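You operate a simulated robot arm through the tools that you are given. There is no shell and no other tool. Be economical: measure what you need, move in short steps, check, and stop when the job is done.

You are at the controls of a simulated robot arm. One attempt, no reset.

JOB
Open the third wide drawer from the top, put the pads box in the inside from the top of the third wide drawer, then shut the drawer. Open the bars drawer, take the yellow bar on the right end of the back counter and put it away in the inside of the bars drawer, then shut the drawer. Put the large beaker from the corner end of the bench on the orange tray. Take the paper roll and put it on the counter over the washer. Put the rinse beaker in the inside of the island sink. Open the second slim drawer from the top. Do these in any order. Set down upright: large beaker, rinse beaker.

Only the result counts: the job must be done as asked and must still hold three seconds after the hand-in. Knocking over, shifting, dropping, spilling or breaking anything else fails it.

ROBOT AND FRAMES
A 7-joint arm with a two-finger parallel gripper on a trunk, on a base that drives. Base frame: it is fixed to the floor where the robot stands at the start and does not move with it; the origin is under the middle of the robot, x ahead of it, y to its left, z up. Lengths are in cm, angles in rad, forces in N, time in s.
It reaches about 92.6 cm from its shoulder. Its first joint turns from -2.897 to 2.897 rad. Places, roughly: bars drawer [40, 190, 60]; counter over the washer [70, -240, 90]; inside of the bars drawer [30, 200, 50]; inside of the island sink [370, 20, 70]; inside of the third wide drawer [430, -40, 40]; large beaker [-100, 50, 100]; orange tray [25, 175, 100]; pads box [-50, -100, 100]; paper roll (9x9x8 cm) [-80, 60, 90]; rinse beaker [0, 175, 100]; second slim drawer [330, 60, 60]; third wide drawer [430, -30, 40]; yellow bar (4x2x2 cm) [-100, -60, 90]. Payload 3.91 kg.
Tool frame: the origin (TCP) lies between the finger pads and is the grasp point; the fingertips stand 3 cm ahead of it; z points along the fingers, y is the line along which they close. The gripper opens to 11 cm. The fingers are 2 cm wide and 1 cm thick; the gripper's body (4.8 by 11.2 cm) begins 5.5 cm behind the TCP.
Orientation is that of the tool frame in the base frame, as a unit quaternion [w, x, y, z]. With the fingers straight down and closing along the base's y, the tool's x points along the base's -x, its y along +y and its z along -z.

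CONTROLS
- The arm moves only by the tool nudge_tool. Its argument "series" is text: rows parted by semicolons, each of 7 numbers parted by spaces: the turn, a rotation vector about the tool's x, y, z in rad, then the shift along the tool's x, y, z in mm, then the gripper command, from -1 (shut) to 1 (fully open), values between in proportion. In form: rx ry rz x y z fingers; .... A call has 1 to 10 rows; each row is the pose to reach, as a shift and turn from the pose commanded when the call began, along the tool's axes at that moment. A row lasts 0.2 s, in which the tool goes at most 5 cm and 0.15 rad; a call with a longer step from one row to the next is refused whole, and so is a gripper value outside its range. A pose out of reach is approached as far as the arm can. The call stops where the force on the tool passes 40 N (or 10 N more than at its start, if that is more) or the arm is blocked; 0.2 s more then pass. Each finger travels about 7.2 cm/s and halts on what it meets, pressing with about 21 N; the grip force reading is that of the motor and also rises with nothing between the fingers. The clock runs only during rows and for 0.2 s after the last one: add rows that repeat a pose to give the fingers time. The reply holds the time, the measured pose of the TCP, the force on the tool along the base axes, the opening and the grip force, in the units named above and with some noise, with the torque about the TCP (base axes, N m) and any sound that the robot's microphone picked up.
- Cameras (640 x 400 px; columns grow to the right, rows downward): "scene" is now at [3.96, 13.37, 102.95]; the picture's right is [-0.21, -0.98, 0.00], its down [-0.31, 0.07, -0.95] and it looks along [0.93, -0.20, -0.32] (base axes); focal length 271 px, centre (320, 200). "wrist" rides on the gripper at [7.2, 1.7, -10.3] in the tool frame; the picture's right is [-0.23, 0.97, 0.00], its down [-0.76, -0.18, -0.62] and it looks along [-0.61, -0.14, 0.78] (tool axes); focal length 222 px, centre (320, 200). There is no depth. A picture from a camera that has moved, and an enlarged one, comes with that camera's place and axes in the base frame and with its lens. The place of the scene camera against the robot may be out by one fixed shift of up to 1.8 cm in any direction.
- capture(camera): a new picture of that camera. The clock stands still meanwhile.
- lift_body(by): slides the trunk up (or, below 0, down) by that many cm; the arm and the scene camera ride with it, the base frame stays. It gives what a move gives, with no picture.
- base_move(legs): drives the robot by 1 to 6 legs, each [ahead, left, turn to the left] in cm, cm and rad, along the robot's own axes; the way and the turn of a leg run together, so that a leg with both is an arc; at most 150 cm and 3.142 rad a leg. The arm and the cameras ride along, it lands a little off, and it stops where it bumps. It gives what a move gives.
- pan_tilt(pan, tilt): turns the head with the scene camera to pan (to the left, within 2.705 rad either way) and tilt (down, from -0.506 to 1.204), counted from straight ahead of the robot. It gives what a move gives.
- zoom(camera, box): a new picture of the part [left, top, right, bottom] of that camera's present view, enlarged. The clock stands still meanwhile.
- hand_in(): hands the job in; it is judged then, once.

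Work in short steps. Places have to be worked out from the pictures, the camera data and where the tool is seen: move nearer, look again, correct. Check each grasp and each placing, and mend what went wrong. You have 217 turns and 198 pictures in all, those below and enlarged ones among them. Open the gripper and draw the arm clear of the work before you hand the job in, unless the task says otherwise; then end with one line.

The tools are called after ">>>" as name(argument=value, ...) on one line, values as JSON. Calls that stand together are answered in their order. nudge_tool: Moves the arm, as the interface text tells. Its arguments: {"type":"object","properties":{"series":{"type":"string"}},"required":["series"]} The other tools are called the same way: lift_body (by) slides the trunk up or down; base_move (legs) drives the base; pan_tilt (pan, tilt) turns the head that bears the scene camera; capture (camera) takes a picture; zoom (camera, box) takes an enlarged picture of a part of a camera's view; hand_in () hands the job in.

At the start:

```text
time: 0.0
eef_pos: [47.01, -6.21, 66.68]
tool_rot: [0.0, 0.0, 1.0, 0.0]
ft_force: [0.1, -0.4, -0.1]
moment: [0.03, 0.03, -0.02]
finger_gap: 11.0
gripper_force: 0.0
trunk travel left (down, up): [-7.5, 11.5]
robot x, y, heading: [-0.13, -0.14, 0.0]
head pan, tilt: [-0.215, 0.323]
```

scene: 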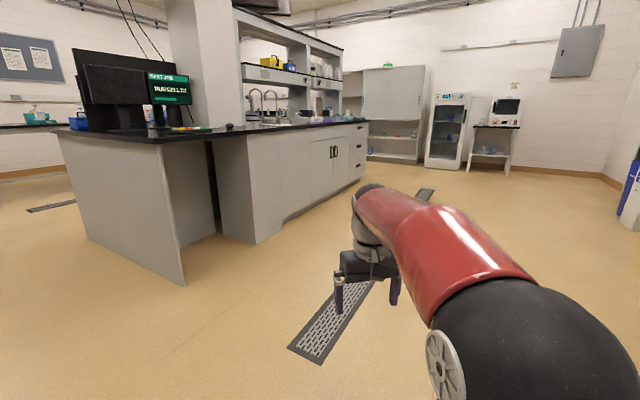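
wrist: 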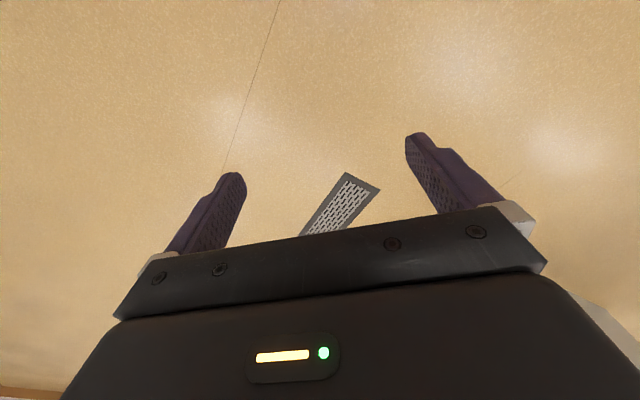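

I start by surveying the room with the head camera, first towards the left.

>>> pan_tilt(pan=1.4, tilt=0.3)

>>> capture(camera="scene")

>>> pan_tilt(pan=2.65, tilt=0.3)

>>> capture(camera="scene")

>>> pan_tilt(pan=-2.5, tilt=0.3)

>>> capture(camera="scene")

>>> pan_tilt(pan=-1.3, tilt=0.3)

>>> capture(camera="scene")

```text
time: 1.7
eef_pos: [47.14, -6.18, 66.58]
tool_rot: [0.0, 0.001, 1.0, 0.0]
ft_force: [-0.5, -0.3, 0.5]
moment: [0.01, 0.02, 0.02]
finger_gap: 11.02
gripper_force: 0.2
trunk travel left (down, up): [-7.5, 11.5]
robot x, y, heading: [0.03, 0.07, 0.002]
head pan, tilt: [1.4, 0.3]
```

```text
195 pictures are left
camera scene: at [-3.56, 24.55, 103.17], right [0.99, -0.17, 0.0], down [-0.05, -0.29, -0.96], along [0.16, 0.94, -0.3], focal length 271 px, centre (320, 200)
```

scene: 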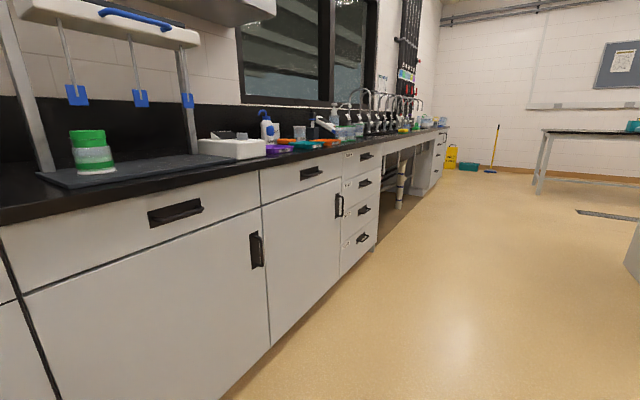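

```text
time: 3.1
eef_pos: [47.11, -6.25, 66.63]
tool_rot: [0.0, 0.0, 1.0, 0.0]
ft_force: [-0.5, 0.2, -0.6]
moment: [-0.01, 0.0, 0.0]
finger_gap: 11.0
gripper_force: 0.1
trunk travel left (down, up): [-7.5, 11.5]
robot x, y, heading: [0.03, -0.08, -0.006]
head pan, tilt: [2.649, 0.3]
```

```text
194 pictures are left
camera scene: at [-13.38, 19.77, 103.17], right [0.47, 0.88, 0.0], down [0.26, -0.14, -0.96], along [-0.84, 0.45, -0.3], focal length 271 px, centre (320, 200)
```

scene: 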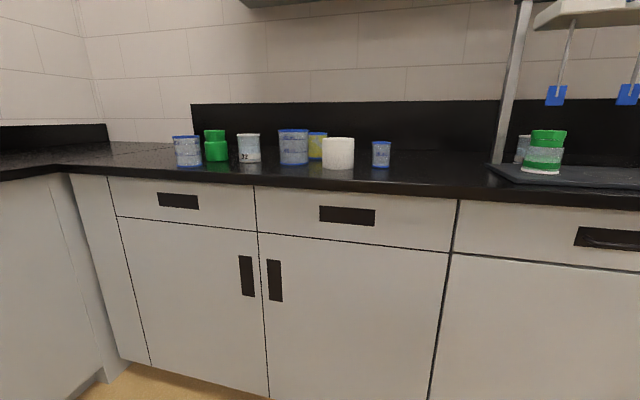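

```text
time: 7.1
eef_pos: [47.08, -6.27, 66.82]
tool_rot: [0.001, 0.0, 1.0, 0.0]
ft_force: [0.2, -0.4, -0.5]
moment: [0.03, -0.01, 0.0]
finger_gap: 11.0
gripper_force: 0.0
trunk travel left (down, up): [-7.5, 11.5]
robot x, y, heading: [-0.09, -0.22, 0.004]
head pan, tilt: [-2.499, 0.3]
```

```text
193 pictures are left
camera scene: at [-12.63, 9.76, 103.17], right [-0.6, 0.8, 0.0], down [0.24, 0.18, -0.96], along [-0.76, -0.57, -0.3], focal length 271 px, centre (320, 200)
```

scene: 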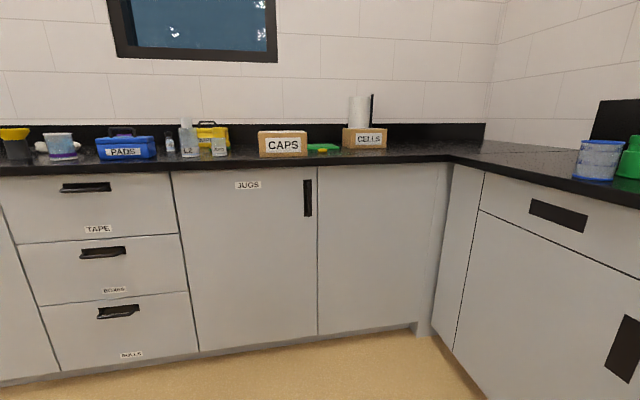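

```text
time: 8.5
eef_pos: [47.07, -6.11, 66.65]
tool_rot: [0.0, 0.0, 1.0, 0.0]
ft_force: [-0.4, 0.3, 0.4]
moment: [-0.01, 0.02, 0.01]
finger_gap: 11.01
gripper_force: 0.1
trunk travel left (down, up): [-7.5, 11.5]
robot x, y, heading: [-0.25, 0.03, -0.006]
head pan, tilt: [-1.3, 0.3]
```

```text
192 pictures are left
camera scene: at [-2.66, 6.35, 103.17], right [-0.96, -0.27, 0.0], down [-0.08, 0.28, -0.96], along [0.25, -0.92, -0.3], focal length 271 px, centre (320, 200)
```

scene: 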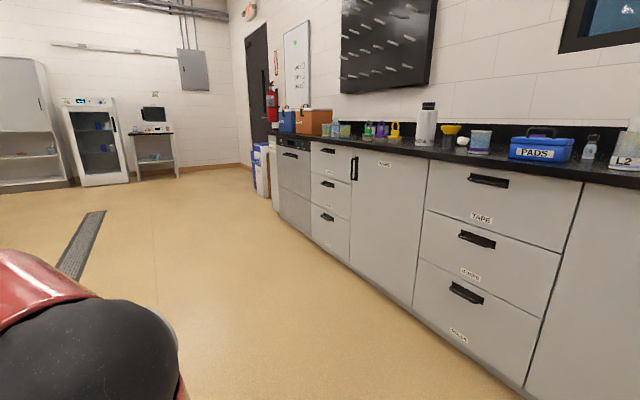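

Let me enlarge details of the relevant regions.

>>> zoom(camera="scene", box=[230, 90, 430, 215])

>>> pan_tilt(pan=-2.5, tilt=0.4)

>>> zoom(camera="scene", box=[240, 40, 440, 165])

>>> pan_tilt(pan=2.65, tilt=0.4)

>>> zoom(camera="scene", box=[150, 50, 410, 212])

>>> pan_tilt(pan=1.2, tilt=0.4)

>>> zoom(camera="scene", box=[120, 60, 380, 222])

```text
3.20 times, centred on (330, 152) of scene
camera zoom: at [-2.66, 6.35, 103.17], right [-0.96, -0.27, 0.0], down [-0.08, 0.28, -0.96], along [0.25, -0.92, -0.3], focal length 866 px, centre (288, 352)
```

zoom: 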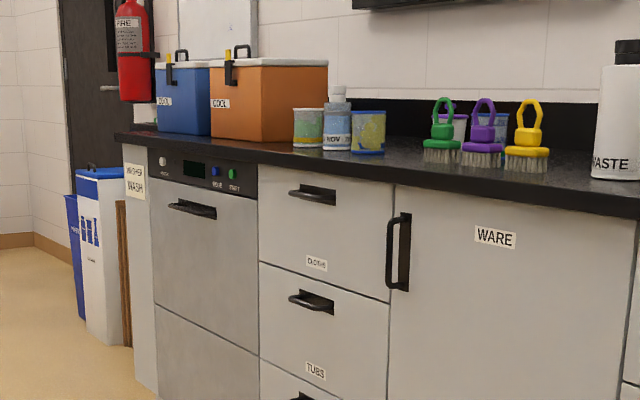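

```text
time: 9.9
eef_pos: [47.06, -6.23, 66.74]
tool_rot: [0.0, 0.001, 1.0, 0.0]
ft_force: [-0.3, 0.2, 0.1]
moment: [-0.01, 0.01, -0.02]
finger_gap: 11.01
gripper_force: 0.0
trunk travel left (down, up): [-7.5, 11.5]
robot x, y, heading: [-0.01, 0.1, -0.004]
head pan, tilt: [-2.499, 0.4]
```

```text
3.20 times, centred on (340, 102) of scene
camera zoom: at [-12.57, 9.8, 102.25], right [-0.6, 0.8, 0.0], down [0.31, 0.23, -0.92], along [-0.74, -0.55, -0.39], focal length 866 px, centre (256, 512)
```

zoom: 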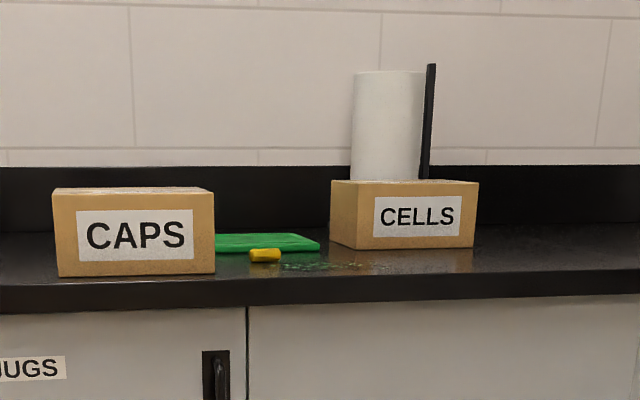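

```text
time: 14.0
eef_pos: [47.14, -6.18, 66.72]
tool_rot: [0.0, 0.0, 1.0, 0.0]
ft_force: [-0.5, -0.1, -0.2]
moment: [-0.02, 0.02, 0.04]
finger_gap: 10.98
gripper_force: 0.0
trunk travel left (down, up): [-7.5, 11.5]
robot x, y, heading: [0.01, -0.08, -0.004]
head pan, tilt: [2.649, 0.4]
```

```text
2.46 times, centred on (280, 131) of scene
camera zoom: at [-13.31, 19.73, 102.25], right [0.47, 0.88, 0.0], down [0.34, -0.18, -0.92], along [-0.81, 0.44, -0.39], focal length 666 px, centre (418, 370)
```

zoom: 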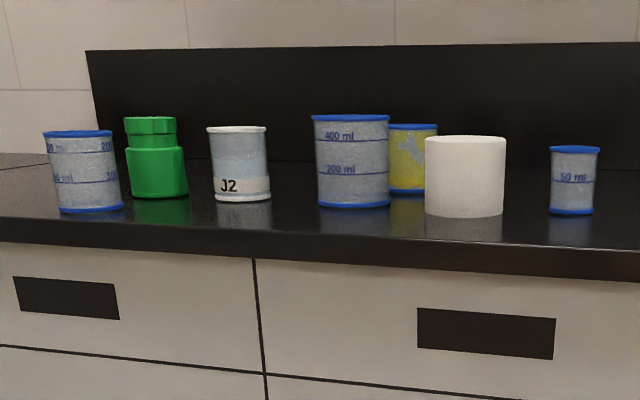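

```text
time: 15.5
eef_pos: [47.09, -6.22, 66.69]
tool_rot: [0.0, 0.0, 1.0, 0.0]
ft_force: [-0.4, -0.6, -0.3]
moment: [0.02, -0.01, 0.05]
finger_gap: 10.99
gripper_force: 0.0
trunk travel left (down, up): [-7.5, 11.5]
robot x, y, heading: [-0.22, 0.1, -0.0]
head pan, tilt: [1.201, 0.4]
```

```text
2.46 times, centred on (250, 141) of scene
camera zoom: at [-1.81, 23.99, 102.24], right [0.93, -0.36, 0.0], down [-0.14, -0.36, -0.92], along [0.33, 0.86, -0.39], focal length 666 px, centre (492, 345)
```

zoom: 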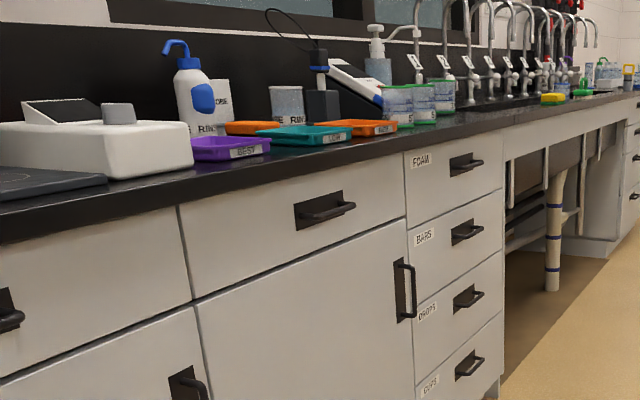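

The room is rotated about 48° from the base axes. I face the left bench (heading ≈2.41) and slide along it to the bars drawer, staying well clear, then look.

>>> base_move(legs=[[0, 0, 2.409], [10, -81, 0], [0, -81, 0]])

>>> pan_tilt(pan=0, tilt=0.4)

>>> capture(camera="scene")

```text
time: 29.7
eef_pos: [58.55, 168.21, 66.64]
tool_rot: [0.0, 0.946, -0.324, 0.0]
ft_force: [0.3, 0.5, 0.3]
moment: [0.04, 0.04, 0.03]
finger_gap: 10.97
gripper_force: 0.1
trunk travel left (down, up): [-7.5, 11.5]
robot x, y, heading: [91.87, 134.42, 2.484]
head pan, tilt: [1.201, 0.4]
```

```text
time: 31.1
eef_pos: [58.59, 168.36, 66.65]
tool_rot: [0.001, 0.946, -0.323, -0.001]
ft_force: [-0.6, -0.8, 0.1]
moment: [0.02, -0.01, -0.01]
finger_gap: 11.0
gripper_force: 0.1
trunk travel left (down, up): [-7.5, 11.5]
robot x, y, heading: [91.57, 134.3, 2.478]
head pan, tilt: [0.0, 0.4]
```

```text
187 pictures are left
camera scene: at [80.66, 124.39, 102.24], right [0.61, 0.79, 0.0], down [0.31, -0.24, -0.92], along [-0.73, 0.56, -0.39], focal length 271 px, centre (320, 200)
```

scene: 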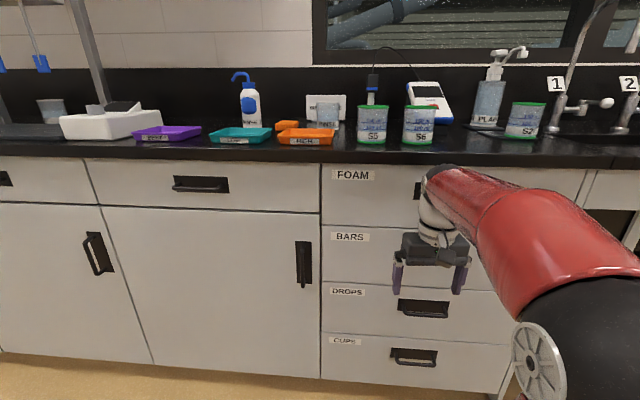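

Heading is ~0.08 rad too far; I correct it, then start turning the tool to point forward (about its y).

>>> base_move(legs=[[-5, -4, -0.08]])

>>> nudge_tool(series="0 -0.15 0 0 0 0 1;0 -0.3 0 0 0 0 1;0 -0.45 0 0 0 0 1;0 -0.6 0 0 0 0 1;0 -0.75 0 0 0 0 1;0 -0.9 0 0 0 0 1;0 -1.05 0 0 0 0 1;0 -1.2 0 0 0 0 1;0 -1.35 0 0 0 0 1;0 -1.5 0 0 0 0 1")

>>> capture(camera="scene")

```text
time: 32.1
eef_pos: [67.64, 170.81, 66.7]
tool_rot: [0.0, 0.933, -0.361, 0.0]
ft_force: [-0.6, -0.8, 0.1]
moment: [0.02, 0.01, 0.01]
finger_gap: 10.99
gripper_force: 0.0
trunk travel left (down, up): [-7.5, 11.5]
robot x, y, heading: [98.48, 133.82, 2.402]
head pan, tilt: [0.0, 0.4]
```

```text
time: 34.3
eef_pos: [67.2, 171.41, 67.22]
tool_rot: [-0.246, 0.682, -0.264, -0.636]
ft_force: [-0.3, 0.5, 0.1]
moment: [0.01, 0.03, 0.01]
finger_gap: 11.01
gripper_force: 0.1
out of reach, approached as far as the arm can: row 10
trunk travel left (down, up): [-7.5, 11.5]
robot x, y, heading: [98.27, 134.4, 2.405]
head pan, tilt: [0.0, 0.4]
```

```text
186 pictures are left
camera scene: at [86.36, 125.14, 102.25], right [0.67, 0.74, 0.0], down [0.29, -0.26, -0.92], along [-0.68, 0.62, -0.39], focal length 271 px, centre (320, 200)
```

scene: 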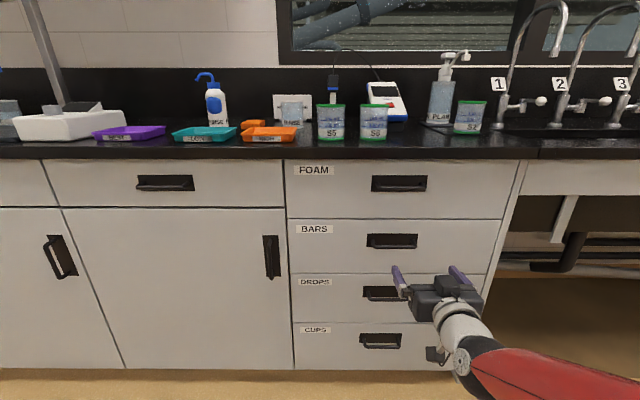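

The view is square. Now I roll the tool 90° about its axis so the fingers close vertically.

>>> nudge_tool(series="0 0 0.15 0 0 0 1;0 0 0.3 0 0 0 1;0 0 0.45 0 0 0 1;0 0 0.6 0 0 0 1;0 0 0.75 0 0 0 1;0 0 0.9 0 0 0 1;0 0 1.05 0 0 0 1;0 0 1.2 0 0 0 1;0 0 1.35 0 0 0 1;0 0 1.5 0 0 0 1")

>>> capture(camera="scene")

>>> capture(camera="wrist")

```text
time: 36.5
eef_pos: [67.18, 171.51, 67.41]
tool_rot: [-0.254, -0.318, 0.659, 0.632]
ft_force: [-0.4, -0.9, 0.5]
moment: [-0.02, 0.0, 0.01]
finger_gap: 11.0
gripper_force: 0.0
trunk travel left (down, up): [-7.5, 11.5]
robot x, y, heading: [98.12, 134.59, 2.406]
head pan, tilt: [0.0, 0.4]
```

```text
185 pictures are left
camera scene: at [86.35, 125.14, 102.24], right [0.67, 0.74, 0.0], down [0.29, -0.26, -0.92], along [-0.68, 0.62, -0.39], focal length 271 px, centre (320, 200)
```

scene: 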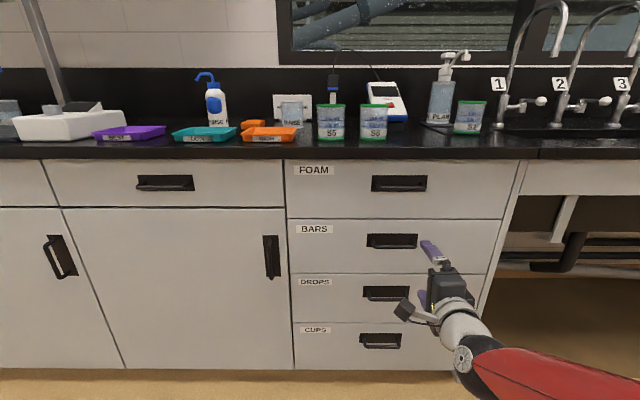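

```text
184 pictures are left
camera wrist: at [69.73, 158.99, 69.27], right [0.06, 0.17, 0.98], down [0.99, 0.15, -0.08], along [-0.16, 0.98, -0.15], focal length 222 px, centre (320, 200)
```

wrist: 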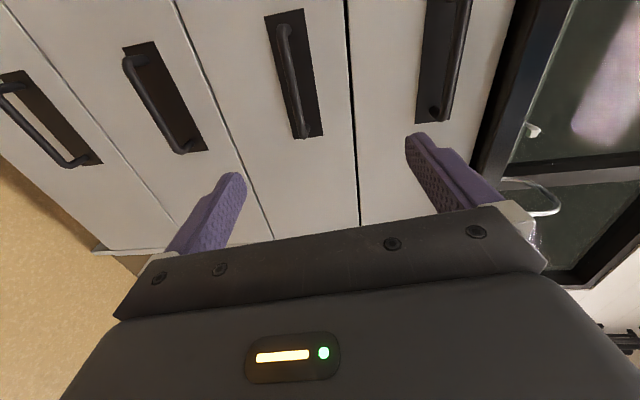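

Triangulating, the bars handle is about (52.3, 182.5, 63). I level the tool and advance to about 7 cm short of it.

>>> nudge_tool(series="-0.035 0 0 7 -10 40 1;-0.071 0 0 14 -20 80 1;-0.071 0 0 21 -29 115 1;-0.071 0 0 21 -29 115 1")

>>> capture(camera="wrist")

>>> capture(camera="scene")

```text
time: 37.5
eef_pos: [57.57, 177.61, 63.32]
tool_rot: [-0.265, -0.31, 0.635, 0.656]
ft_force: [-0.9, 0.5, 0.4]
moment: [0.01, -0.01, 0.03]
finger_gap: 11.0
gripper_force: 0.1
trunk travel left (down, up): [-7.5, 11.5]
robot x, y, heading: [98.16, 134.85, 2.404]
head pan, tilt: [0.0, 0.4]
```

```text
183 pictures are left
camera wrist: at [60.25, 165.08, 64.45], right [0.11, 0.12, 0.99], down [0.98, 0.15, -0.12], along [-0.17, 0.98, -0.1], focal length 222 px, centre (320, 200)
```

wrist: 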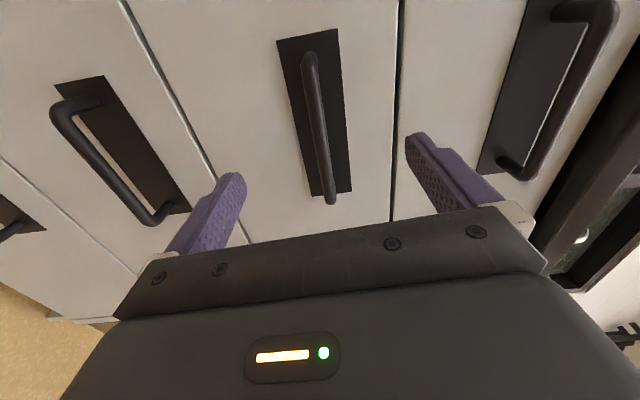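

```text
182 pictures are left
camera scene: at [86.35, 125.13, 102.24], right [0.67, 0.74, 0.0], down [0.29, -0.26, -0.92], along [-0.68, 0.62, -0.39], focal length 271 px, centre (320, 200)
```

scene: 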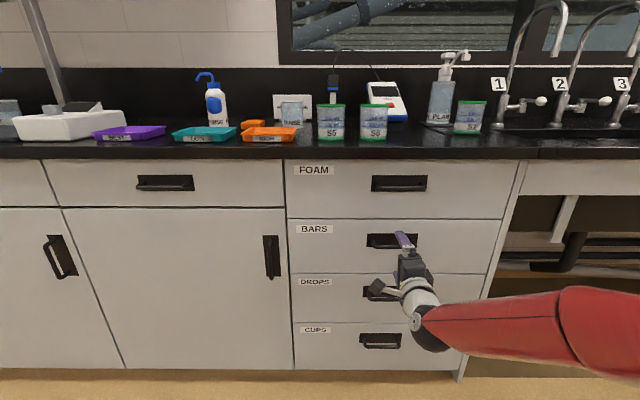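

The handle sits 7 cm straight ahead; I advance 6.7 cm and close.

>>> nudge_tool(series="0 0 0 4 0 35 1;0 0 0 8 0 67 1;0 0 0 8 0 67 1;0 0 0 8 0 67 -1;0 0 0 8 0 67 -1;0 0 0 8 0 67 -1;0 0 0 8 0 67 -1;0 0 0 8 0 67 -1")

>>> capture(camera="wrist")

```text
time: 38.1
eef_pos: [52.82, 181.04, 63.44]
tool_rot: [-0.265, -0.31, 0.636, 0.655]
ft_force: [20.9, -17.4, 8.7]
moment: [-0.46, 0.04, -0.33]
finger_gap: 10.94
gripper_force: 0.0
trunk travel left (down, up): [-7.5, 11.5]
robot x, y, heading: [98.36, 134.58, 2.401]
head pan, tilt: [0.0, 0.4]
stopped in row 3: the force on the tool passed its limit at 90 N (the readings are from after the stop); the commanded pose is now the measured one
```

```text
181 pictures are left
camera wrist: at [55.4, 168.51, 64.57], right [0.11, 0.12, 0.99], down [0.98, 0.15, -0.12], along [-0.17, 0.98, -0.1], focal length 222 px, centre (320, 200)
```

wrist: 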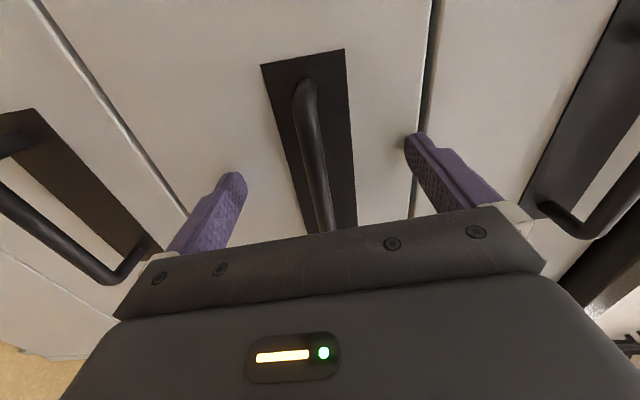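

Fingertips touched the drawer front with the bar between them. I back off 4 mm and close on the bar.

>>> nudge_tool(series="0 0 0 0 0 -5 1;0 0 0 0 0 -5 -1;0 0 0 0 0 -5 -1;0 0 0 0 0 -5 -1;0 0 0 0 0 -5 -1;0 0 0 0 0 -5 -1")

>>> capture(camera="wrist")

```text
time: 39.5
eef_pos: [52.92, 180.75, 63.46]
tool_rot: [-0.264, -0.31, 0.634, 0.657]
ft_force: [-1.2, 0.5, 15.8]
moment: [-0.69, 0.65, -0.02]
finger_gap: 1.17
gripper_force: 45.3
trunk travel left (down, up): [-7.5, 11.5]
robot x, y, heading: [98.45, 134.25, 2.403]
head pan, tilt: [0.0, 0.4]
```

```text
180 pictures are left
camera wrist: at [55.63, 168.23, 64.6], right [0.11, 0.12, 0.99], down [0.98, 0.15, -0.12], along [-0.17, 0.98, -0.1], focal length 222 px, centre (320, 200)
```

wrist: 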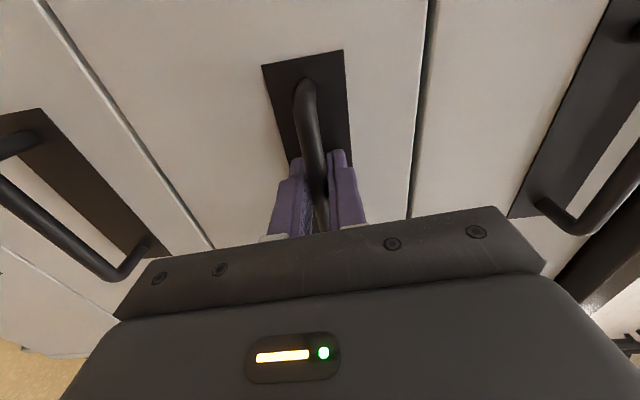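

Bar grasped (gap 1.17). I pull straight back 24 cm.

>>> nudge_tool(series="0 0 0 0 -2 -15 -1;0 0 0 0 -3 -40 -1;0 0 0 0 -3 -65 -1;0 0 0 0 -3 -90 -1;0 0 0 0 -3 -115 -1;0 0 0 0 -3 -140 -1;0 0 0 0 -3 -165 -1;0 0 0 0 -3 -190 -1;0 0 0 0 -3 -215 -1;0 0 0 0 -3 -240 -1")

>>> capture(camera="scene")

```text
time: 40.8
eef_pos: [61.01, 173.29, 63.55]
tool_rot: [-0.266, -0.308, 0.633, 0.658]
ft_force: [-1.4, -0.5, 11.1]
moment: [-0.7, 0.64, -0.06]
finger_gap: 1.19
gripper_force: 45.0
out of reach, approached as far as the arm can: row 6
trunk travel left (down, up): [-7.5, 11.5]
robot x, y, heading: [98.47, 134.41, 2.404]
head pan, tilt: [0.0, 0.4]
stopped in row 6: the force on the tool passed its limit at 40 N (the readings are from after the stop); the commanded pose is now the measured one
```

```text
179 pictures are left
camera scene: at [86.39, 125.09, 102.19], right [0.67, 0.74, 0.0], down [0.29, -0.26, -0.92], along [-0.68, 0.62, -0.39], focal length 271 px, centre (320, 200)
```

scene: 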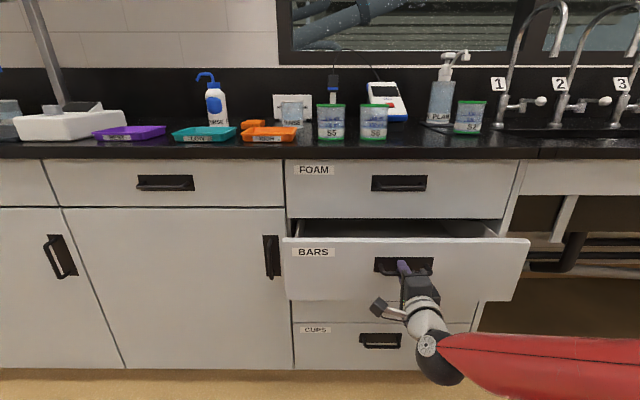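

Drawer is out 11 cm and the arm folds no further; I back the base up 14 cm while holding.

>>> base_move(legs=[[-14, 0, 0]])

>>> capture(camera="scene")

```text
time: 42.1
eef_pos: [71.34, 163.77, 63.43]
tool_rot: [-0.266, -0.311, 0.633, 0.657]
ft_force: [-5.5, -8.4, 22.3]
moment: [-0.66, 0.62, 0.16]
finger_gap: 1.18
gripper_force: 44.7
trunk travel left (down, up): [-7.5, 11.5]
robot x, y, heading: [108.48, 125.27, 2.397]
head pan, tilt: [0.0, 0.4]
```

```text
178 pictures are left
camera scene: at [96.58, 115.74, 102.25], right [0.67, 0.74, 0.0], down [0.29, -0.26, -0.92], along [-0.68, 0.62, -0.39], focal length 271 px, centre (320, 200)
```

scene: 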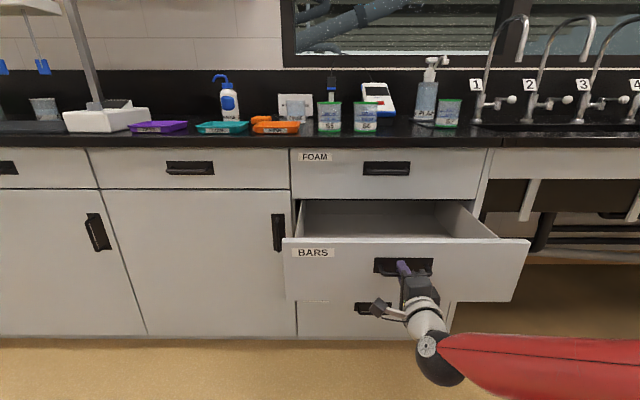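

Drawer is open ~25 cm. I release, back away, and take a closer look at the tray and beaker region.

>>> nudge_tool(series="0 0 0 0 0 0 1;0 0 0 0 0 0 1;0 0 0 0 0 0 1;0 0 0 0 0 0 1")

>>> base_move(legs=[[-18, 0, 0]])

>>> zoom(camera="scene", box=[200, 60, 400, 185])

>>> capture(camera="scene")

```text
time: 43.1
eef_pos: [71.35, 163.93, 63.41]
tool_rot: [-0.265, -0.311, 0.635, 0.656]
ft_force: [0.1, 0.4, -0.1]
moment: [0.03, 0.02, -0.01]
finger_gap: 11.02
gripper_force: 0.1
trunk travel left (down, up): [-7.5, 11.5]
robot x, y, heading: [108.25, 124.8, 2.403]
head pan, tilt: [0.0, 0.4]
```

```text
time: 44.6
eef_pos: [84.66, 151.71, 63.32]
tool_rot: [-0.264, -0.31, 0.634, 0.657]
ft_force: [0.3, 0.4, 1.1]
moment: [-0.01, 0.0, 0.0]
finger_gap: 11.04
gripper_force: 0.0
trunk travel left (down, up): [-7.5, 11.5]
robot x, y, heading: [121.48, 112.61, 2.402]
head pan, tilt: [0.0, 0.4]
```

```text
3.20 times, centred on (300, 122) of scene
camera zoom: at [109.8, 103.73, 102.24], right [0.67, 0.74, 0.0], down [0.29, -0.26, -0.92], along [-0.68, 0.62, -0.39], focal length 866 px, centre (384, 448)
```

zoom: 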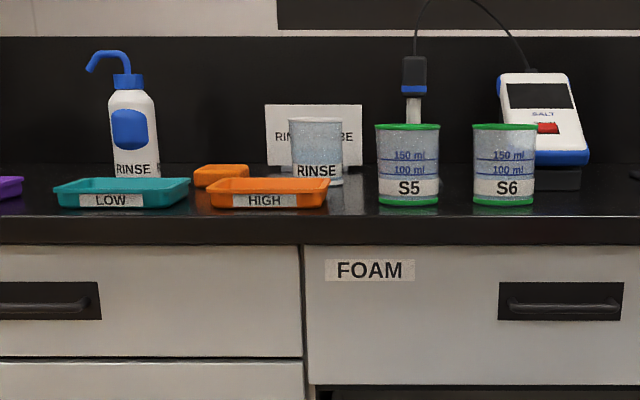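

```text
176 pictures are left
camera scene: at [109.8, 103.73, 102.24], right [0.67, 0.74, 0.0], down [0.29, -0.26, -0.92], along [-0.68, 0.62, -0.39], focal length 271 px, centre (320, 200)
```

scene: 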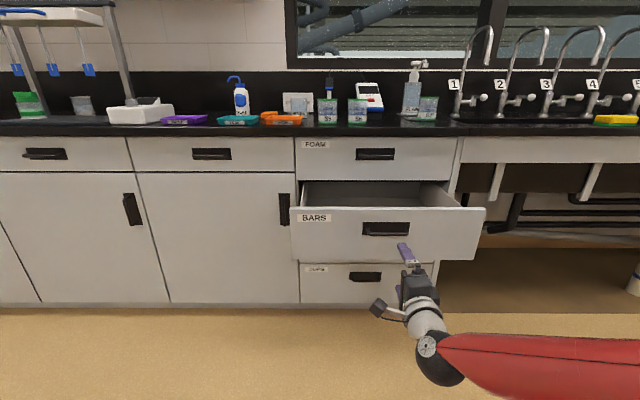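

The rinse beaker (RINSE), HIGH orange tray are identified. Next the yellow bar: I turn to face the back counter and drive towards it, stopping well short.

>>> base_move(legs=[[0, 0, 1.574], [80, -22, 0], [80, -22, 0]])

>>> nudge_tool(series="0.15 0 0 0 40 0 1;0.3 0 0 0 80 0 1;0.45 0 0 0 120 0 1;0.6 0 0 0 160 0 1;0.75 0 0 0 200 0 1;0.9 0 0 0 240 0 1;1.05 0 0 0 280 0 1;1.2 0 0 0 320 0 1;1.35 0 0 0 360 0 1;1.5 0 0 0 400 0 1")

>>> capture(camera="scene")

```text
time: 56.8
eef_pos: [-58.45, -8.82, 63.33]
tool_rot: [0.649, 0.665, -0.235, -0.284]
ft_force: [-1.0, 0.4, -0.3]
moment: [-0.02, 0.0, 0.01]
finger_gap: 10.98
gripper_force: 0.2
trunk travel left (down, up): [-7.5, 11.5]
robot x, y, heading: [-19.0, 27.46, -2.329]
head pan, tilt: [0.0, 0.4]
```

```text
time: 59.0
eef_pos: [-49.71, -7.01, 90.9]
tool_rot: [0.065, 0.928, -0.358, -0.081]
ft_force: [-1.2, 0.5, -0.7]
moment: [-0.05, -0.11, -0.02]
finger_gap: 11.0
gripper_force: 0.1
out of reach, approached as far as the arm can: row 3, 8, 9, 10
trunk travel left (down, up): [-7.5, 11.5]
robot x, y, heading: [-18.91, 27.69, -2.328]
head pan, tilt: [0.0, 0.4]
```

```text
175 pictures are left
camera scene: at [-9.23, 14.68, 102.26], right [-0.73, 0.69, 0.0], down [0.27, 0.28, -0.92], along [-0.63, -0.67, -0.39], focal length 271 px, centre (320, 200)
```

scene: 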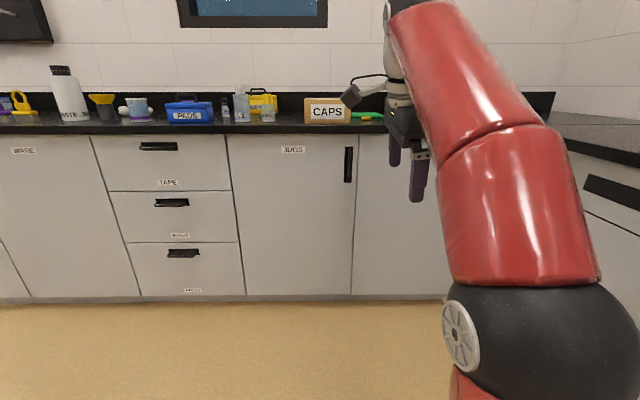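

I raise the trunk so the tool clears the counter, and straighten the tool fully downwards.

>>> lift_body(by=11)

>>> nudge_tool(series="0 0 0 0 20 0 1;0 0 0 0 40 -20 1;0 0 0 0 60 -30 1")

>>> capture(camera="scene")

```text
time: 60.4
eef_pos: [-49.81, -7.02, 101.99]
tool_rot: [0.064, 0.928, -0.357, -0.082]
ft_force: [-0.5, 0.7, 0.0]
moment: [-0.01, -0.01, -0.01]
finger_gap: 10.98
gripper_force: 0.0
trunk travel left (down, up): [-18.5, 0.5]
robot x, y, heading: [-19.1, 27.43, -2.326]
head pan, tilt: [0.0, 0.4]
```

```text
time: 61.2
eef_pos: [-50.8, -8.19, 101.63]
tool_rot: [0.065, 0.928, -0.358, -0.082]
ft_force: [0.1, 0.3, -0.1]
moment: [0.01, -0.03, -0.01]
finger_gap: 10.98
gripper_force: 0.1
out of reach, approached as far as the arm can: row 1, 2, 3
trunk travel left (down, up): [-18.5, 0.5]
robot x, y, heading: [-18.73, 27.84, -2.326]
head pan, tilt: [0.0, 0.4]
```

```text
174 pictures are left
camera scene: at [-9.2, 14.63, 113.24], right [-0.73, 0.69, 0.0], down [0.27, 0.28, -0.92], along [-0.63, -0.67, -0.39], focal length 271 px, centre (320, 200)
```

scene: 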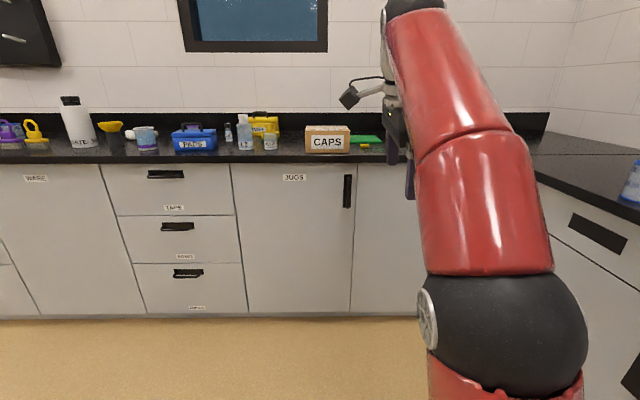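

The arm is cramped this close in; I extend 12 cm forward while straightening the tool.

>>> nudge_tool(series="0.05 0.03 0 0 39 7 1;0.12 0.07 0 0 79 15 1;0.18 0.106 0 0 118 22 1;0.18 0.106 0 0 118 22 1")

>>> capture(camera="wrist")

>>> capture(camera="scene")

```text
time: 62.2
eef_pos: [-56.08, -9.72, 94.33]
tool_rot: [0.001, 0.933, -0.359, -0.002]
ft_force: [0.3, 0.9, 0.2]
moment: [-0.01, 0.06, 0.01]
finger_gap: 11.02
gripper_force: 0.0
out of reach, approached as far as the arm can: row 1, 2, 3, 4
trunk travel left (down, up): [-18.5, 0.5]
robot x, y, heading: [-19.05, 27.74, -2.327]
head pan, tilt: [0.0, 0.4]
```

```text
173 pictures are left
camera wrist: at [-51.86, -15.92, 104.61], right [-0.82, -0.57, 0.0], down [-0.44, 0.64, 0.62], along [-0.36, 0.51, -0.78], focal length 222 px, centre (320, 200)
```

wrist: 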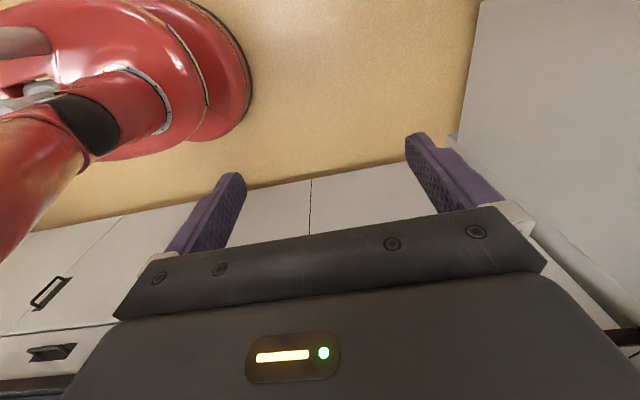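

```text
172 pictures are left
camera scene: at [-9.12, 14.64, 113.24], right [-0.73, 0.69, 0.0], down [0.27, 0.28, -0.92], along [-0.63, -0.67, -0.39], focal length 271 px, centre (320, 200)
```

scene: 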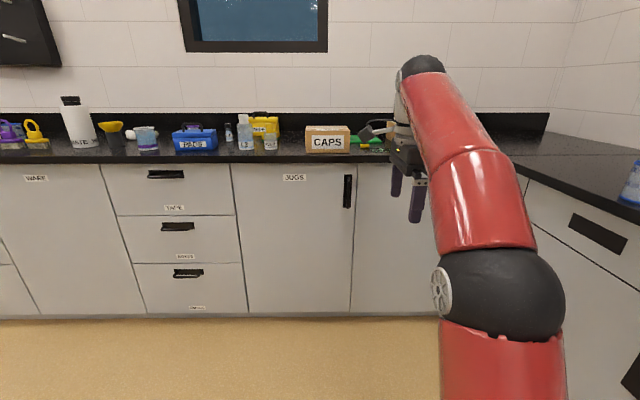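

Tool is straight down now but lower. I test moving up and forward in smaller steps.

>>> nudge_tool(series="0 0 0 0 0 -40 1;0 0 0 0 0 -80 1;0 0 0 0 40 -100 1;0 0 0 0 80 -100 1;0 0 0 0 80 -100 1")

```text
time: 63.4
eef_pos: [-54.31, -9.09, 94.99]
tool_rot: [0.0, 0.933, -0.36, -0.001]
ft_force: [-0.4, -0.6, 0.4]
moment: [0.01, 0.03, 0.01]
finger_gap: 11.01
gripper_force: 0.1
out of reach, approached as far as the arm can: row 1, 2, 3, 4, 5
trunk travel left (down, up): [-18.5, 0.5]
robot x, y, heading: [-19.06, 28.02, -2.328]
head pan, tilt: [0.0, 0.4]
```

Stuck at some joint limit; I roll the tool back by 90° to the starting wrist configuration and retry lifting.

>>> nudge_tool(series="0 0 -0.15 0 0 0 1;0 0 -0.3 0 0 0 1;0 0 -0.45 0 0 0 1;0 0 -0.6 0 0 0 1;0 0 -0.75 0 0 0 1;0 0 -0.9 0 0 0 1;0 0 -1.05 0 0 0 1;0 0 -1.2 0 0 0 1;0 0 -1.35 0 0 0 1;0 0 -1.5 0 0 0 1")

>>> nudge_tool(series="0 0 0 0 0 -40 1;0 0 0 0 0 -80 1;0 0 0 0 0 -80 1")

>>> capture(camera="scene")

```text
time: 65.6
eef_pos: [-53.16, -7.91, 96.69]
tool_rot: [0.005, 0.928, 0.373, -0.016]
ft_force: [-1.7, 0.4, -0.5]
moment: [0.03, -0.07, -0.02]
finger_gap: 10.98
gripper_force: 0.0
out of reach, approached as far as the arm can: row 2, 3, 4, 5, 6, 7, 8, 9, 10
trunk travel left (down, up): [-18.5, 0.5]
robot x, y, heading: [-19.12, 27.86, -2.329]
head pan, tilt: [0.0, 0.4]
```

```text
time: 66.4
eef_pos: [-52.18, -7.18, 96.18]
tool_rot: [0.0, 0.928, 0.372, -0.002]
ft_force: [-1.0, 0.9, -0.3]
moment: [0.0, -0.01, 0.02]
finger_gap: 10.97
gripper_force: 0.1
out of reach, approached as far as the arm can: row 1, 2, 3
trunk travel left (down, up): [-18.5, 0.5]
robot x, y, heading: [-18.65, 27.75, -2.325]
head pan, tilt: [0.0, 0.4]
```

```text
171 pictures are left
camera scene: at [-9.2, 14.63, 113.24], right [-0.73, 0.69, 0.0], down [0.27, 0.28, -0.92], along [-0.63, -0.67, -0.39], focal length 271 px, centre (320, 200)
```

scene: 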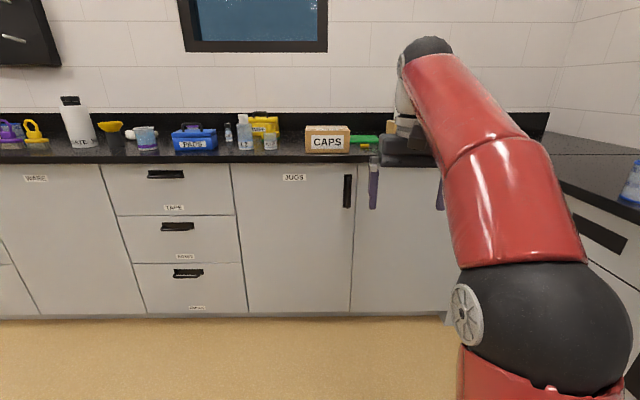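

Likely the wrist fold limit for a high, close-in pose. I try extending forward at the present height first.

>>> nudge_tool(series="0 0 0 -40 0 0 1;0 0 0 -80 0 0 1;0 0 0 -120 0 0 1;0 0 0 -150 0 0 1;0 0 0 -180 0 0 1;0 0 0 -180 0 0 1")

>>> capture(camera="scene")

```text
time: 67.8
eef_pos: [-60.03, -14.71, 90.06]
tool_rot: [-0.002, 0.928, 0.372, 0.001]
ft_force: [-1.0, -0.2, -0.1]
moment: [0.04, -0.05, 0.0]
finger_gap: 10.98
gripper_force: 0.0
out of reach, approached as far as the arm can: row 1, 2, 3, 4, 5, 6
trunk travel left (down, up): [-18.5, 0.5]
robot x, y, heading: [-19.15, 27.62, -2.332]
head pan, tilt: [0.0, 0.4]
```

```text
170 pictures are left
camera scene: at [-9.26, 14.58, 113.24], right [-0.73, 0.69, 0.0], down [0.27, 0.28, -0.92], along [-0.63, -0.67, -0.39], focal length 271 px, centre (320, 200)
```

scene: 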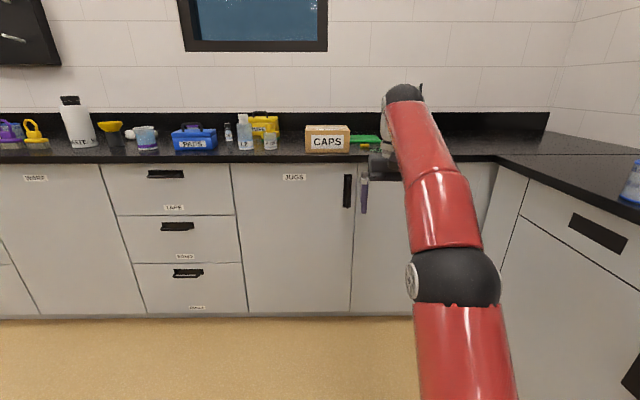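

The arm is nearly straight: top-down reach at counter height is short. A 45° forward tilt reaches further, so I pitch the tool and raise it.

>>> nudge_tool(series="0 -0.15 0 0 0 0 1;0 -0.3 0 0 0 -15 1;0 -0.45 0 0 0 -40 1;0 -0.6 0 0 0 -60 1;0 -0.75 0 0 0 -90 1;0 -0.75 0 0 0 -110 1;0 -0.75 0 0 0 -110 1")

>>> pan_tilt(pan=-0.15, tilt=0.4)

>>> zoom(camera="scene", box=[220, 70, 420, 195])

>>> capture(camera="wrist")

```text
time: 69.4
eef_pos: [-60.61, -14.73, 100.79]
tool_rot: [0.136, 0.863, 0.347, -0.341]
ft_force: [0.1, 0.2, -0.3]
moment: [-0.01, 0.01, -0.02]
finger_gap: 11.01
gripper_force: 0.1
trunk travel left (down, up): [-18.5, 0.5]
robot x, y, heading: [-19.07, 27.72, -2.33]
head pan, tilt: [0.0, 0.4]
```

```text
time: 70.1
eef_pos: [-60.46, -14.71, 100.91]
tool_rot: [0.136, 0.864, 0.348, -0.339]
ft_force: [0.6, -0.8, -0.4]
moment: [0.0, 0.0, 0.0]
finger_gap: 11.01
gripper_force: 0.0
trunk travel left (down, up): [-18.5, 0.5]
robot x, y, heading: [-19.08, 27.67, -2.327]
head pan, tilt: [-0.15, 0.4]
```

```text
3.20 times, centred on (320, 132) of scene
camera zoom: at [-10.13, 15.66, 113.24], right [-0.62, 0.79, 0.0], down [0.31, 0.24, -0.92], along [-0.73, -0.57, -0.39], focal length 866 px, centre (320, 416)
```

zoom: 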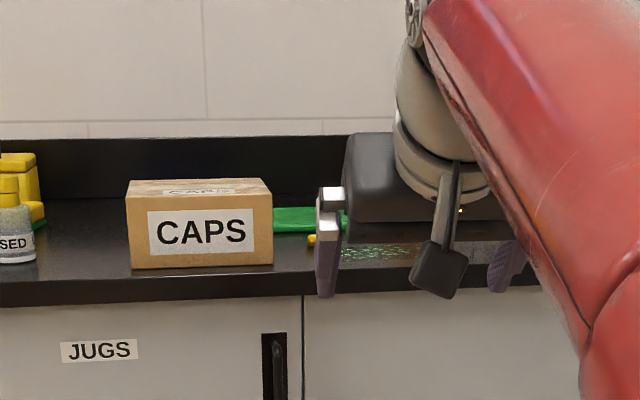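

```text
168 pictures are left
camera wrist: at [-50.51, -7.51, 103.36], right [0.55, -0.82, 0.15], down [-0.22, 0.03, 0.98], along [-0.8, -0.57, -0.16], focal length 222 px, centre (320, 200)
```

wrist: 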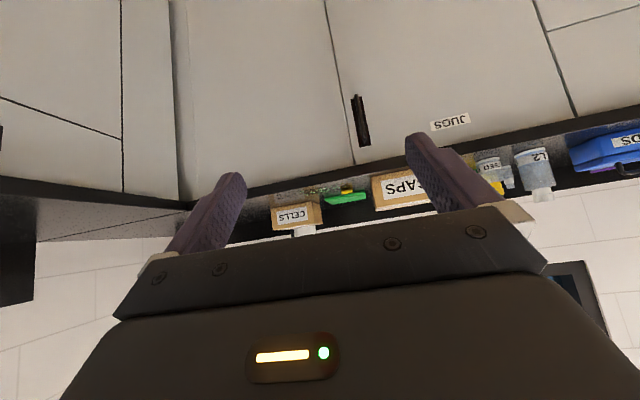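

The yellow bar is near (-101, -55, 91) with the CAPS box just left of it. I drive 42 cm ahead with the tool held above the counter, then look.

>>> base_move(legs=[[42, 0, 0.02]])

>>> capture(camera="wrist")

>>> capture(camera="scene")

```text
time: 72.7
eef_pos: [-88.46, -46.57, 100.88]
tool_rot: [0.14, 0.859, 0.357, -0.339]
ft_force: [0.1, 0.7, 0.9]
moment: [0.01, -0.01, 0.01]
finger_gap: 11.03
gripper_force: 0.0
trunk travel left (down, up): [-18.5, 0.5]
robot x, y, heading: [-47.45, -3.47, -2.308]
head pan, tilt: [-0.15, 0.4]
```

```text
167 pictures are left
camera wrist: at [-78.54, -39.15, 103.37], right [0.57, -0.81, 0.15], down [-0.22, 0.03, 0.98], along [-0.79, -0.59, -0.16], focal length 222 px, centre (320, 200)
```

wrist: 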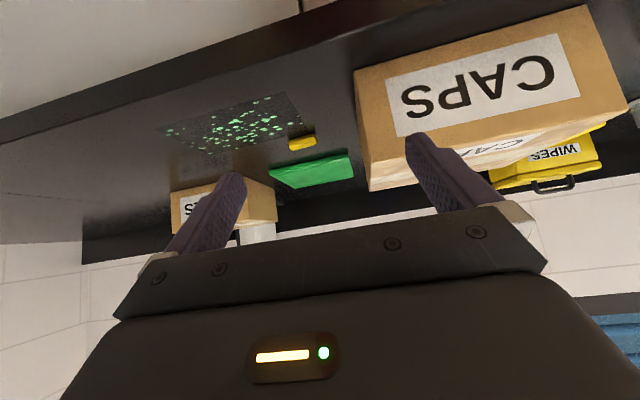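

```text
166 pictures are left
camera scene: at [-38.65, -15.18, 113.24], right [-0.63, 0.78, 0.0], down [0.3, 0.25, -0.92], along [-0.71, -0.58, -0.39], focal length 271 px, centre (320, 200)
```

scene: 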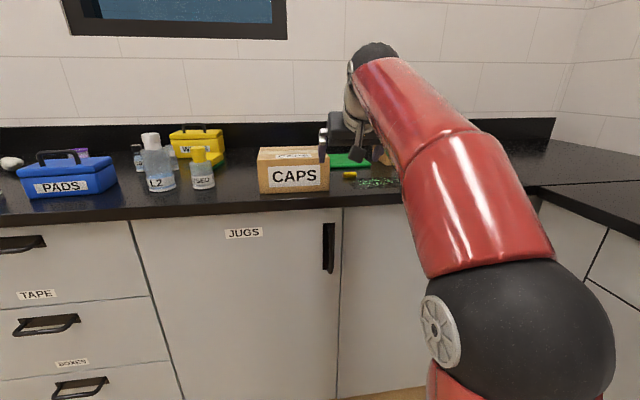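

Bar is ~15 cm ahead and ~4 cm right of the tool. I advance part-way with the fingers narrowed to 7 cm.

>>> nudge_tool(series="0 0 0 0 -34 0 0.27;0 0 0 -25 -34 40 0.27;0 0 0 -57 -34 80 0.27;0 0 0 -57 -34 107 0.27;0 0 0 -57 -34 107 0.27")

>>> capture(camera="wrist")

>>> zoom(camera="scene", box=[240, 90, 440, 215])

```text
refused: row 3 steps farther than a row can; nothing moved
```

```text
165 pictures are left
camera wrist: at [-78.54, -39.15, 103.37], right [0.57, -0.81, 0.15], down [-0.22, 0.03, 0.98], along [-0.79, -0.59, -0.16], focal length 222 px, centre (320, 200)
```

wrist: 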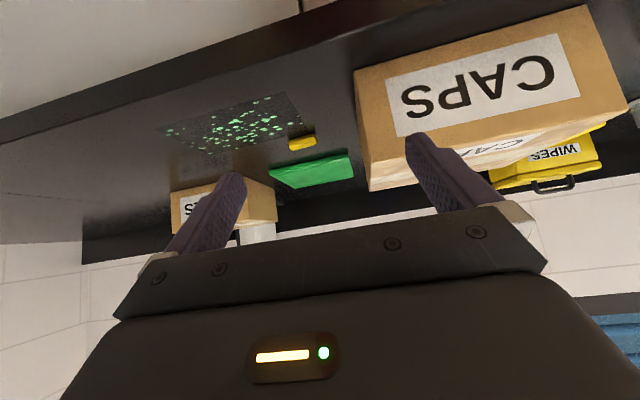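

```text
3.20 times, centred on (340, 152) of scene
camera zoom: at [-38.65, -15.18, 113.24], right [-0.63, 0.78, 0.0], down [0.3, 0.25, -0.92], along [-0.71, -0.58, -0.39], focal length 866 px, centre (256, 352)
```

zoom: 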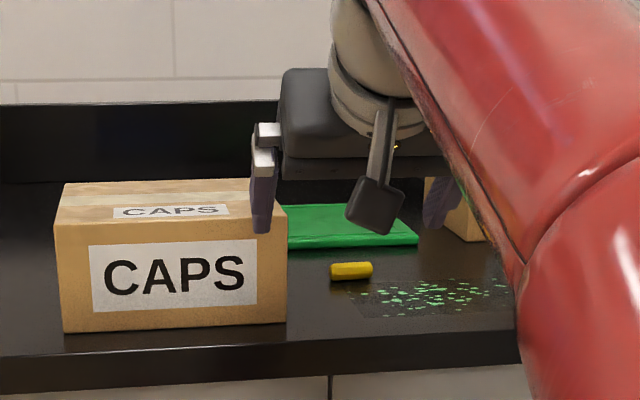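

A row was too long; same move with finer steps.

>>> nudge_tool(series="0 0 0 0 -34 0 0.27;0 0 0 -20 -34 36 0.27;0 0 0 -40 -34 72 0.27;0 0 0 -57 -34 107 0.27;0 0 0 -57 -34 107 0.27")

>>> capture(camera="wrist")

>>> zoom(camera="scene", box=[240, 90, 440, 215])

```text
time: 73.9
eef_pos: [-99.01, -52.23, 96.93]
tool_rot: [0.139, 0.86, 0.357, -0.338]
ft_force: [0.6, 0.6, 0.7]
moment: [0.02, 0.0, 0.0]
finger_gap: 6.98
gripper_force: 0.1
trunk travel left (down, up): [-18.5, 0.5]
robot x, y, heading: [-47.75, -2.95, -2.306]
head pan, tilt: [-0.15, 0.4]
```

```text
163 pictures are left
camera wrist: at [-89.2, -44.9, 99.38], right [0.57, -0.81, 0.15], down [-0.22, 0.03, 0.98], along [-0.79, -0.59, -0.16], focal length 222 px, centre (320, 200)
```

wrist: 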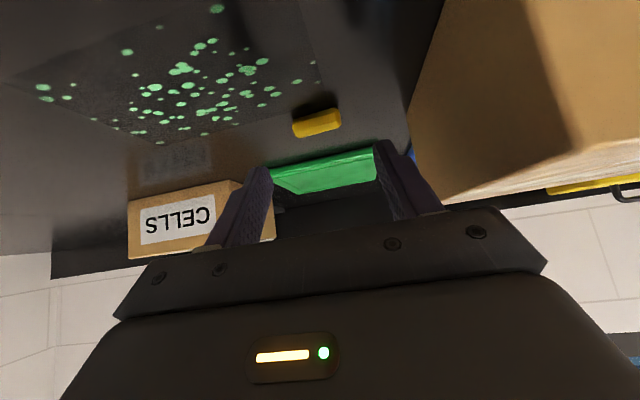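

```text
3.20 times, centred on (340, 152) of scene
camera zoom: at [-38.65, -15.19, 113.24], right [-0.63, 0.78, 0.0], down [0.3, 0.25, -0.92], along [-0.71, -0.58, -0.39], focal length 866 px, centre (256, 352)
```

zoom: 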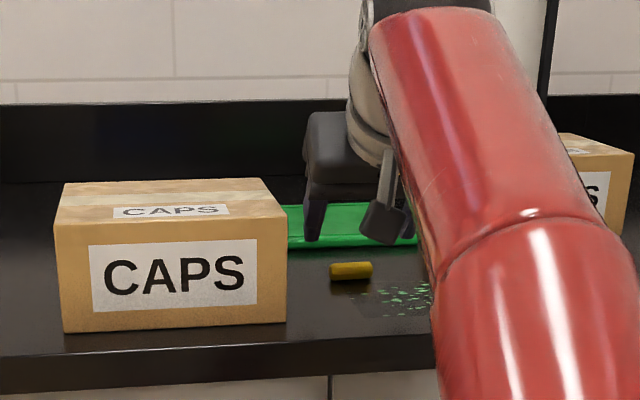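

Triangulated bar at (-101.5, -54.9, 90.8). I lower the fingertips around it and close.

>>> nudge_tool(series="0 0 0 6 1 21 0.27;0 0 0 12 1 42 0.27;0 0 0 12 1 42 0.27;0 0 0 12 1 42 -1;0 0 0 12 1 42 -1;0 0 0 12 1 42 -1;0 0 0 12 1 42 -1")

>>> capture(camera="wrist")

```text
time: 75.5
eef_pos: [-100.31, -53.64, 92.86]
tool_rot: [0.139, 0.86, 0.357, -0.338]
ft_force: [0.7, -1.4, 0.5]
moment: [-0.01, 0.01, 0.01]
finger_gap: 3.7
gripper_force: 21.1
trunk travel left (down, up): [-18.5, 0.5]
robot x, y, heading: [-47.72, -3.82, -2.308]
head pan, tilt: [-0.15, 0.4]
```

```text
161 pictures are left
camera wrist: at [-90.42, -46.31, 95.44], right [0.57, -0.81, 0.15], down [-0.22, 0.03, 0.98], along [-0.79, -0.59, -0.16], focal length 222 px, centre (320, 200)
```

wrist: 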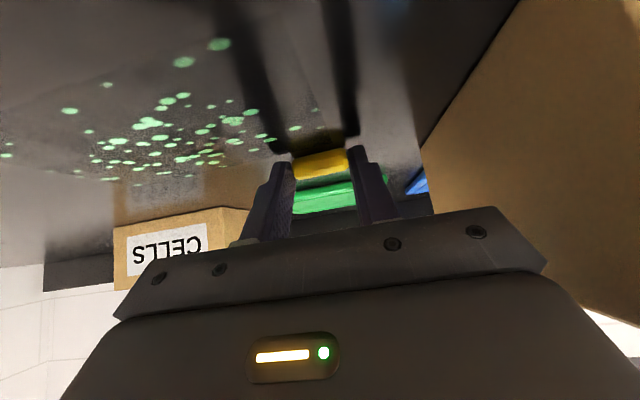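

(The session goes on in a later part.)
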